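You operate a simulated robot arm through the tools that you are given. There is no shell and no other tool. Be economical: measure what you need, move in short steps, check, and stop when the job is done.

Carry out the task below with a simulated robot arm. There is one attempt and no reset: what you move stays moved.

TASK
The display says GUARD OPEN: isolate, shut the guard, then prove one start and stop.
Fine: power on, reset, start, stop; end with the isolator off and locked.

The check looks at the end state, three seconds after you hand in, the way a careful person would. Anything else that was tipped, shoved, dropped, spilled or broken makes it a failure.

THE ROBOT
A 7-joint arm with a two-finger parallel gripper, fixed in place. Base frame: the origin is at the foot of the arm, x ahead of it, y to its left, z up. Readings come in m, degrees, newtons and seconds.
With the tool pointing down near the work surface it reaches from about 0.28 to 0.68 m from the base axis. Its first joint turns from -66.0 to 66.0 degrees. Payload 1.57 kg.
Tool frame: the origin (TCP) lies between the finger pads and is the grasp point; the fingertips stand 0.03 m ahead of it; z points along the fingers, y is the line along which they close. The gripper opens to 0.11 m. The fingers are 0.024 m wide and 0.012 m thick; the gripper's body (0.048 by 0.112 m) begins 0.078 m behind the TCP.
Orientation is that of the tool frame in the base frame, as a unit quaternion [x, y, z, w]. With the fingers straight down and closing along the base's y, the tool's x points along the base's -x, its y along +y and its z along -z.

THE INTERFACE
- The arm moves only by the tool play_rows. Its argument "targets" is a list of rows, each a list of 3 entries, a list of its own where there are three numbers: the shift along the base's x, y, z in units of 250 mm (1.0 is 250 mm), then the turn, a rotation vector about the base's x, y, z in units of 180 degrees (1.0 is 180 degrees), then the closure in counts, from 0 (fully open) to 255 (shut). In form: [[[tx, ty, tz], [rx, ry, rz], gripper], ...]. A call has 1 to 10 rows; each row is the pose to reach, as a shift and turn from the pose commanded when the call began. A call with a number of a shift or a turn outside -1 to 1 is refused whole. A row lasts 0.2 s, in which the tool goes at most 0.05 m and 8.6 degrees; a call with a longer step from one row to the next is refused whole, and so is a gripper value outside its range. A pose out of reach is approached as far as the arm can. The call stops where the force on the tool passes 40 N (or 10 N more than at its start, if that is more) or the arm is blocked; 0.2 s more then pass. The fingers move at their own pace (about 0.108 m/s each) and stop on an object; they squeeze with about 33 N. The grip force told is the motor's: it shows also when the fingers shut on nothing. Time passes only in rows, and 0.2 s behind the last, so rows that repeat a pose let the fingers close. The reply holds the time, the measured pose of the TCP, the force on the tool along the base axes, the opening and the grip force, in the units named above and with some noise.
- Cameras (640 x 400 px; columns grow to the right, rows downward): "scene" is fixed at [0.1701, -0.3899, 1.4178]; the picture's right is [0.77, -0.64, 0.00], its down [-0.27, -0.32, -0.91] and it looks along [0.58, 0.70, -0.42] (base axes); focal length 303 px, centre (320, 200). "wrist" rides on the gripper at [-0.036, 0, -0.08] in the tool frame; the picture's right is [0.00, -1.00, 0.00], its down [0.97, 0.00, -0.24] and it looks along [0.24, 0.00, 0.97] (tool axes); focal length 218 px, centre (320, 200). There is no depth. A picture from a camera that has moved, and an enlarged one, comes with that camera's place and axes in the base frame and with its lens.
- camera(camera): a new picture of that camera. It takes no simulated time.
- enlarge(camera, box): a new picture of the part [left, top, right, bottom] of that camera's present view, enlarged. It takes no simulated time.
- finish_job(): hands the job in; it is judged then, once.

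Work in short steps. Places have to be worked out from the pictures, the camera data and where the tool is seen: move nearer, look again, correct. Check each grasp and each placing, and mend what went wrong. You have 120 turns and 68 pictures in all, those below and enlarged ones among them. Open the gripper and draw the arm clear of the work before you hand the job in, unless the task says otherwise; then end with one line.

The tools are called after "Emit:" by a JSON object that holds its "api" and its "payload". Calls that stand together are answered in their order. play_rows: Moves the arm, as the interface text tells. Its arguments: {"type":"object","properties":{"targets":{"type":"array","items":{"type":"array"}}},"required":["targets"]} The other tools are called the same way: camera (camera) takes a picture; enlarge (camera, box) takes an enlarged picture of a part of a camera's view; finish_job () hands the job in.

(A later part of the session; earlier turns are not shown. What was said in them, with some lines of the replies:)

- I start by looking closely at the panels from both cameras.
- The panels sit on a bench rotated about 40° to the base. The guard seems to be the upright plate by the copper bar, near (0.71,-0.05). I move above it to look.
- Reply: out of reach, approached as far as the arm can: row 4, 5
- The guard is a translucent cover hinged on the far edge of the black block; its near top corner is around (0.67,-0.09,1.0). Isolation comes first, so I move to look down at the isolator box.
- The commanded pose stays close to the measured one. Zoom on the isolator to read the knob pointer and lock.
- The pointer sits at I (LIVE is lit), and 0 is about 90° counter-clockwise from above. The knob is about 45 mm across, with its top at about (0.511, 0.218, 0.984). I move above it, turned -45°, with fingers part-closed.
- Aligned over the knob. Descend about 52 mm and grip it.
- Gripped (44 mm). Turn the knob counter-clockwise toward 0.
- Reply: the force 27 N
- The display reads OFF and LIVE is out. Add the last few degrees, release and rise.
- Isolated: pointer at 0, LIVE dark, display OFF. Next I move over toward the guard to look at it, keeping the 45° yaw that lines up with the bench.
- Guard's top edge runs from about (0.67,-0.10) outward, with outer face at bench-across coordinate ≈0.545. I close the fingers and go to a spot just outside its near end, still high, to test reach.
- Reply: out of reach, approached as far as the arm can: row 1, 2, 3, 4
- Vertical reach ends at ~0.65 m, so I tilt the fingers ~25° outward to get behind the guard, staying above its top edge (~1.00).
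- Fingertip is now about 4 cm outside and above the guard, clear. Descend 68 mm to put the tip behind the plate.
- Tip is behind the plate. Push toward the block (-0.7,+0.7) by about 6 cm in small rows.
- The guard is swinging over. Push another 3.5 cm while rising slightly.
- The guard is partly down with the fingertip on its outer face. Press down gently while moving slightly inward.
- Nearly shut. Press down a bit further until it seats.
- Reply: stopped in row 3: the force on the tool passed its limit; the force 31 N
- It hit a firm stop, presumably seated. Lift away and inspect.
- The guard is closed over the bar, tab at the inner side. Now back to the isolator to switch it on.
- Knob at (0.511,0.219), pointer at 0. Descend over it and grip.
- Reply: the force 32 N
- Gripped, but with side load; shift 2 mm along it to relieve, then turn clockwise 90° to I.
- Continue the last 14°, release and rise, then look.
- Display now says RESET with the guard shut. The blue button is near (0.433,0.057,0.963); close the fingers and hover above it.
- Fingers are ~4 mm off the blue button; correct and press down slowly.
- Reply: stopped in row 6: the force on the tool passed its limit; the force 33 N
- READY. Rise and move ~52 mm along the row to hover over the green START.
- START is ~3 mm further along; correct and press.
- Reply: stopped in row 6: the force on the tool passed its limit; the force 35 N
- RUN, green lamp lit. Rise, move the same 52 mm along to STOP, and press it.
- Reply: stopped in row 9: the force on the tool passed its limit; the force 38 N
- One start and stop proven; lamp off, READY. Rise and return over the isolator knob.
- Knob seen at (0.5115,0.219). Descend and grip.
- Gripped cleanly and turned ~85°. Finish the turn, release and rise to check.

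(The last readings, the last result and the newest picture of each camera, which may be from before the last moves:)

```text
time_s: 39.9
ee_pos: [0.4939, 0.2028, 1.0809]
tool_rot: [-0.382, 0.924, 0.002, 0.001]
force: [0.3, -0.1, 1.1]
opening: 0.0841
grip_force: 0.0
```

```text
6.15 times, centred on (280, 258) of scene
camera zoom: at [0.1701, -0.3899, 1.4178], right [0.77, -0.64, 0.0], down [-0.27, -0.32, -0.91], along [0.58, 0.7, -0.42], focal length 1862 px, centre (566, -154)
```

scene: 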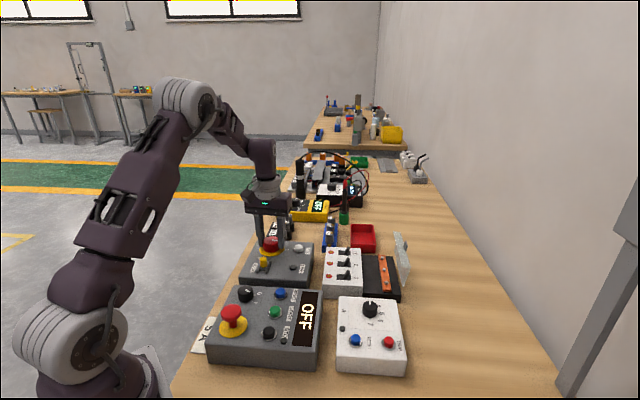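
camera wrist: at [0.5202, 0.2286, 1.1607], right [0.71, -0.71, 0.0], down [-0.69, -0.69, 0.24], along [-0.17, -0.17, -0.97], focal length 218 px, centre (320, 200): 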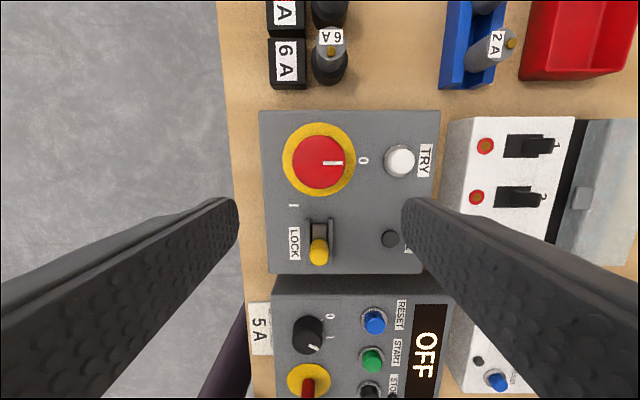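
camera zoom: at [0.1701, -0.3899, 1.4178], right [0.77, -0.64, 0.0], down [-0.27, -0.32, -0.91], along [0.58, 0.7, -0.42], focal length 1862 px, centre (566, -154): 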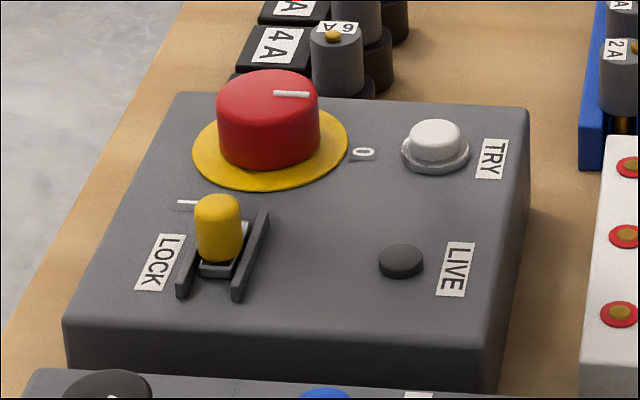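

Isolator off (pointer 0, LIVE dark, display OFF). Now a closer look at the lock slider.

Emit:
{"api": "enlarge", "payload": {"camera": "wrist", "box": [270, 190, 370, 280]}}

Emit:
{"api": "enlarge", "payload": {"camera": "scene", "box": [250, 250, 280, 280]}}

```text
4.44 times, centred on (320, 235) of wrist
camera zoom: at [0.5202, 0.2286, 1.1607], right [0.71, -0.71, 0.0], down [-0.69, -0.69, 0.24], along [-0.17, -0.17, -0.97], focal length 970 px, centre (320, 44)
```

zoom: 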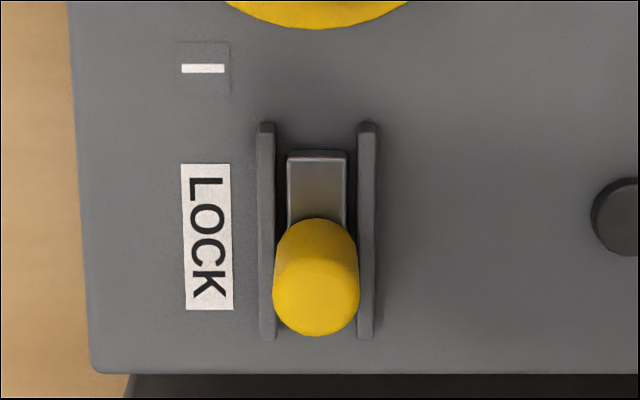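

```text
13.33 times, centred on (265, 265) of scene
camera zoom: at [0.1701, -0.3899, 1.4178], right [0.77, -0.64, 0.0], down [-0.27, -0.32, -0.91], along [0.58, 0.7, -0.42], focal length 4035 px, centre (1053, -667)
```

zoom: 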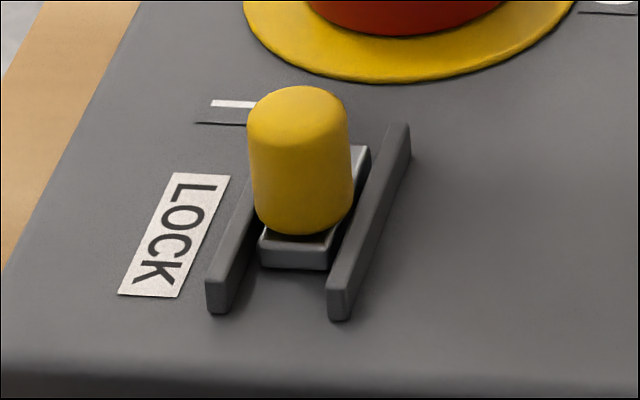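

The yellow peg is near (0.454,0.1645), top z≈0.98, on a slide running along the bench direction. I hover over it with fingers half-closed.

Emit:
{"api": "play_rows", "payload": {"targets": [[[-0.08, -0.077, -0.04], [0, 0, 0], 139], [[-0.162, -0.154, -0.1], [0, 0, 0], 139], [[-0.162, -0.154, -0.15], [0, 0, 0], 139]]}}

Emit:
{"api": "camera", "payload": {"camera": "wrist"}}

Emit:
{"api": "enlarge", "payload": {"camera": "scene", "box": [235, 225, 325, 290]}}

```text
time_s: 40.6
ee_pos: [0.4538, 0.1657, 1.0427]
tool_rot: [-0.382, 0.924, 0.001, 0.002]
force: [0.4, 0.0, 0.0]
opening: 0.0502
grip_force: 0.1
```

```text
26 pictures are left
camera wrist: at [0.4795, 0.1917, 1.1238], right [0.71, -0.71, 0.0], down [-0.69, -0.69, 0.24], along [-0.17, -0.17, -0.97], focal length 218 px, centre (320, 200)
```

wrist: 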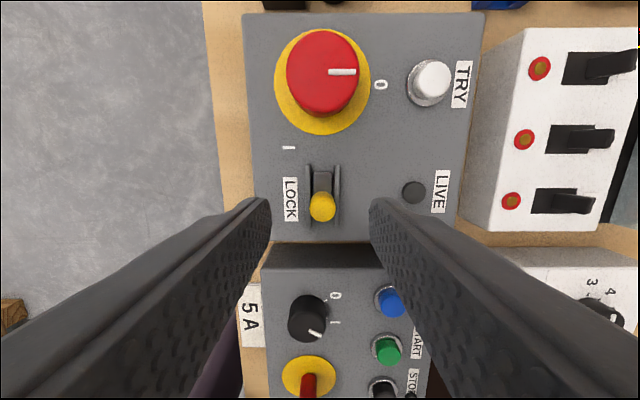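

```text
6.15 times, centred on (280, 258) of scene
camera zoom: at [0.1701, -0.3899, 1.4178], right [0.77, -0.64, 0.0], down [-0.27, -0.32, -0.91], along [0.58, 0.7, -0.42], focal length 1862 px, centre (566, -154)
```

zoom: 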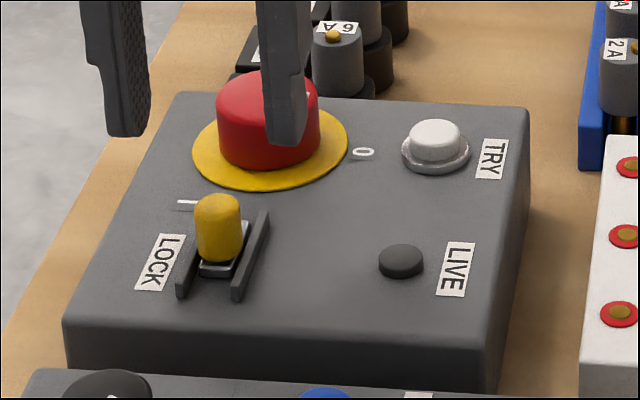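

Peg is centred within 3 mm. Descend so the tips stay just above the rails and grip it.

Emit:
{"api": "play_rows", "payload": {"targets": [[[-0.008, -0.008, -0.1], [0, 0, 0], 139], [[-0.008, -0.008, -0.178], [0, 0, 0], 139], [[-0.008, -0.008, -0.178], [0, 0, 0], 255], [[-0.008, -0.008, -0.178], [0, 0, 0], 255], [[-0.008, -0.008, -0.178], [0, 0, 0], 255]]}}

Emit:
{"api": "enlarge", "payload": {"camera": "scene", "box": [235, 225, 325, 290]}}

```text
time_s: 41.9
ee_pos: [0.4529, 0.1629, 0.9994]
tool_rot: [-0.381, 0.924, 0.0, 0.002]
force: [14.5, -13.4, -4.6]
opening: 0.0174
grip_force: 32.6
```

```text
6.15 times, centred on (280, 258) of scene
camera zoom: at [0.1706, -0.3903, 1.4176], right [0.77, -0.64, 0.0], down [-0.27, -0.32, -0.91], along [0.58, 0.7, -0.42], focal length 1862 px, centre (566, -154)
```

zoom: 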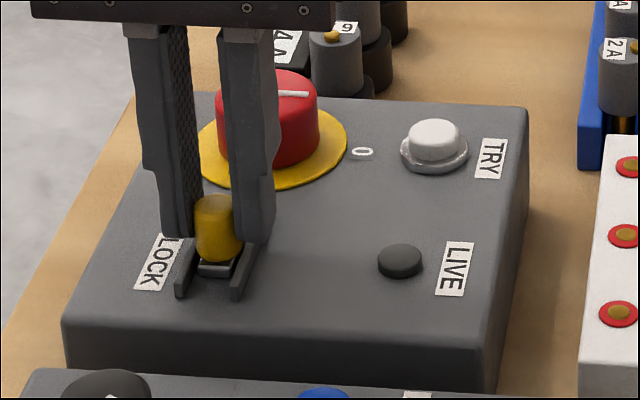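

Gripped the peg (17 mm). Try sliding toward the knob (+x,+y) in 3 mm steps.

Emit:
{"api": "play_rows", "payload": {"targets": [[[0.004, -0.004, 0], [0, 0, 0], 255], [[0.0125, 0.0045, 0], [0, 0, 0], 255], [[0.021, 0.013, 0], [0, 0, 0], 255], [[0.0295, 0.0215, 0], [0, 0, 0], 255], [[0.038, 0.03, 0], [0, 0, 0], 255], [[0.0465, 0.0385, 0], [0, 0, 0], 255]]}}

Emit:
{"api": "enlarge", "payload": {"camera": "scene", "box": [235, 225, 325, 290]}}

```text
time_s: 43.2
ee_pos: [0.4631, 0.1736, 0.9993]
tool_rot: [-0.381, 0.924, 0.001, 0.002]
force: [8.9, -11.2, 8.8]
opening: 0.0175
grip_force: 32.1
```

```text
6.15 times, centred on (280, 258) of scene
camera zoom: at [0.1702, -0.3903, 1.4177], right [0.77, -0.64, 0.0], down [-0.27, -0.32, -0.91], along [0.58, 0.7, -0.42], focal length 1862 px, centre (566, -154)
```

zoom: 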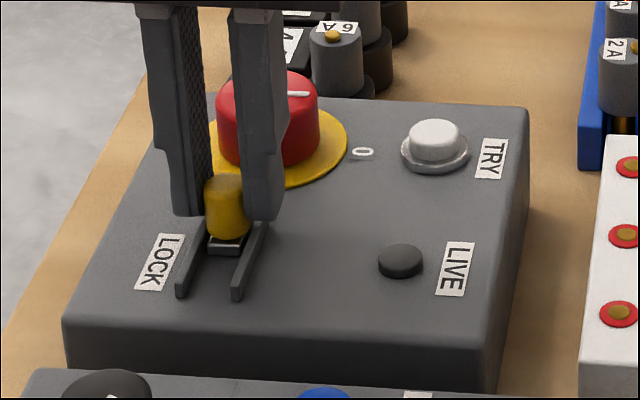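

The slide moves toward the knob freely. Continue until it stops.

Emit:
{"api": "play_rows", "payload": {"targets": [[[0.0085, 0.0085, 0], [0, 0, 0], 255], [[0.017, 0.017, 0], [0, 0, 0], 255], [[0.0255, 0.0255, 0], [0, 0, 0], 255], [[0.034, 0.034, 0], [0, 0, 0], 255]]}}

Emit:
{"api": "enlarge", "payload": {"camera": "scene", "box": [235, 225, 325, 290]}}

```text
time_s: 44.2
ee_pos: [0.4699, 0.1784, 0.9977]
tool_rot: [-0.382, 0.924, 0.001, -0.002]
force: [-10.2, -19.1, 11.4]
opening: 0.0172
grip_force: 32.2
```

```text
6.15 times, centred on (280, 258) of scene
camera zoom: at [0.1696, -0.3905, 1.4177], right [0.77, -0.64, 0.0], down [-0.27, -0.32, -0.91], along [0.58, 0.7, -0.42], focal length 1862 px, centre (566, -154)
```

zoom: 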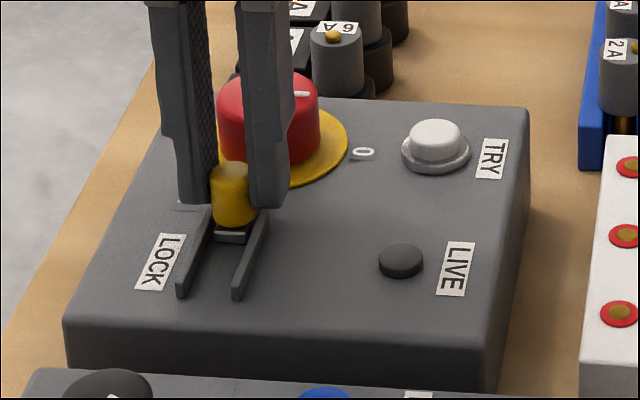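

Resistance (~20 N) suggests the end stop after ~22 mm. Nudge 2 mm more, then release, lift and check.

Emit:
{"api": "play_rows", "payload": {"targets": [[[0.006, 0.006, 0], [0, 0, 0], 255], [[0.006, 0.006, 0], [0, 0, 0], 255]]}}

Emit:
{"api": "play_rows", "payload": {"targets": [[[0, 0, 0], [0, 0, 0], 139], [[0, 0, 0], [0, 0, 0], 139], [[0, 0, 0.12], [0, 0, 0], 139], [[-0.03, -0.03, 0.28], [0, 0, 0], 139], [[-0.1, -0.1, 0.42], [0, 0, 0], 60]]}}

Emit:
{"api": "camera", "payload": {"camera": "wrist"}}

Emit:
{"api": "enlarge", "payload": {"camera": "scene", "box": [235, 225, 325, 290]}}

```text
time_s: 44.9
ee_pos: [0.4718, 0.1806, 0.9972]
tool_rot: [-0.381, 0.924, 0.0, -0.001]
force: [-7.8, -25.4, -3.7]
opening: 0.0177
grip_force: 31.5
```

```text
time_s: 46.0
ee_pos: [0.4473, 0.1594, 1.104]
tool_rot: [-0.382, 0.924, 0.001, 0.001]
force: [-0.4, 0.2, 0.8]
opening: 0.0843
grip_force: 0.1
```

```text
21 pictures are left
camera wrist: at [0.4744, 0.1844, 1.1845], right [0.71, -0.71, 0.0], down [-0.69, -0.69, 0.24], along [-0.17, -0.17, -0.97], focal length 218 px, centre (320, 200)
```

wrist: 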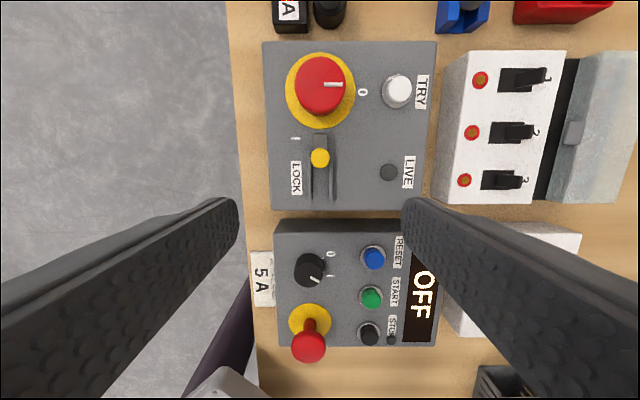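

```text
6.15 times, centred on (280, 258) of scene
camera zoom: at [0.1701, -0.3899, 1.4178], right [0.77, -0.64, 0.0], down [-0.27, -0.32, -0.91], along [0.58, 0.7, -0.42], focal length 1862 px, centre (566, -154)
```

zoom: 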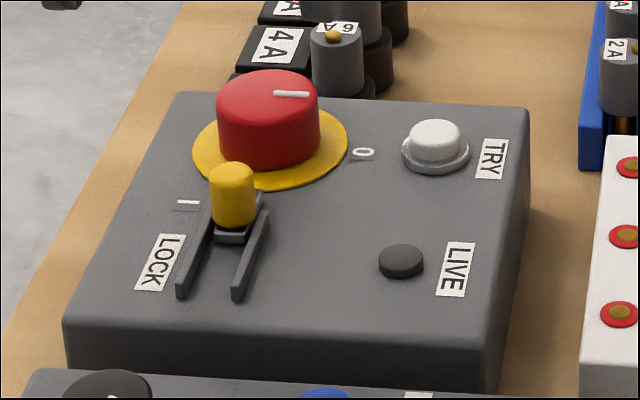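

The bolt is fully home against the knob with the pointer at 0. Draw the arm clear with the gripper open and take a last look.

Emit:
{"api": "play_rows", "payload": {"targets": [[[-0.06, -0.08, 0.18], [0, 0, 0], 0], [[-0.16, -0.16, 0.34], [0, 0, 0], 0], [[-0.28, -0.26, 0.46], [0, 0, 0], 0], [[-0.38, -0.36, 0.58], [0, 0, 0], 0], [[-0.45, -0.45, 0.7], [0, 0, 0], 0]]}}

Emit:
{"api": "camera", "payload": {"camera": "scene"}}

Emit:
{"api": "enlarge", "payload": {"camera": "scene", "box": [190, 220, 430, 385]}}

```text
refused: row 1 steps farther than a row can; nothing moved
```

```text
19 pictures are left
```

scene: 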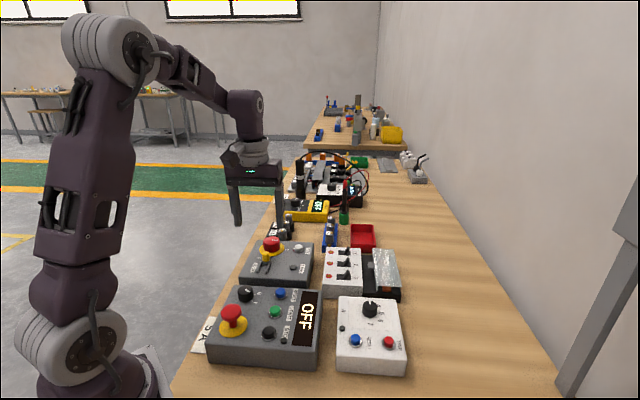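

```text
2.42 times, centred on (310, 302) of scene
camera zoom: at [0.1701, -0.3899, 1.4178], right [0.77, -0.64, 0.0], down [-0.27, -0.32, -0.91], along [0.58, 0.7, -0.42], focal length 734 px, centre (344, -48)
```

zoom: 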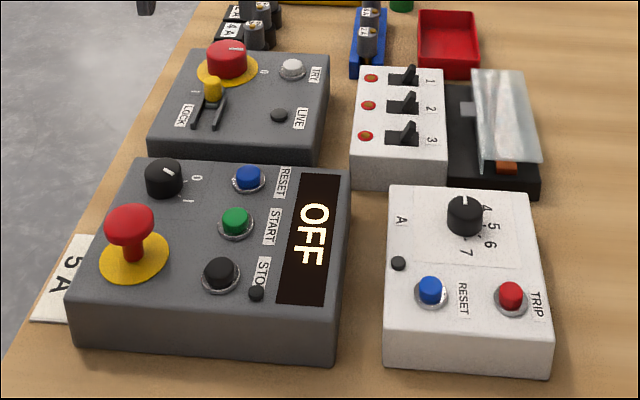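

The retreat was refused because the step was too long; everything on the bench looks right. Retreat in smaller steps.

Emit:
{"api": "play_rows", "payload": {"targets": [[[-0.04, -0.04, 0.12], [0, 0, 0], 0], [[-0.1, -0.1, 0.24], [0, 0, 0], 0], [[-0.18, -0.18, 0.36], [0, 0, 0], 0], [[-0.26, -0.26, 0.48], [0, 0, 0], 0], [[-0.34, -0.34, 0.6], [0, 0, 0], 0]]}}

```text
time_s: 47.2
ee_pos: [0.361, 0.0732, 1.2534]
tool_rot: [-0.382, 0.924, 0.001, 0.001]
force: [0.2, -0.7, -1.1]
opening: 0.11
grip_force: 0.0
```

The arm is clear with the gripper open, so I hand in.

Emit:
{"api": "finish_job", "payload": {}}

```text
The job is handed in.
```

I isolated the machine and shut the guard. With power back on, reset, one start (RUN) and one stop (READY) all worked. The isolator is now off and locked, and I've handed the job in.
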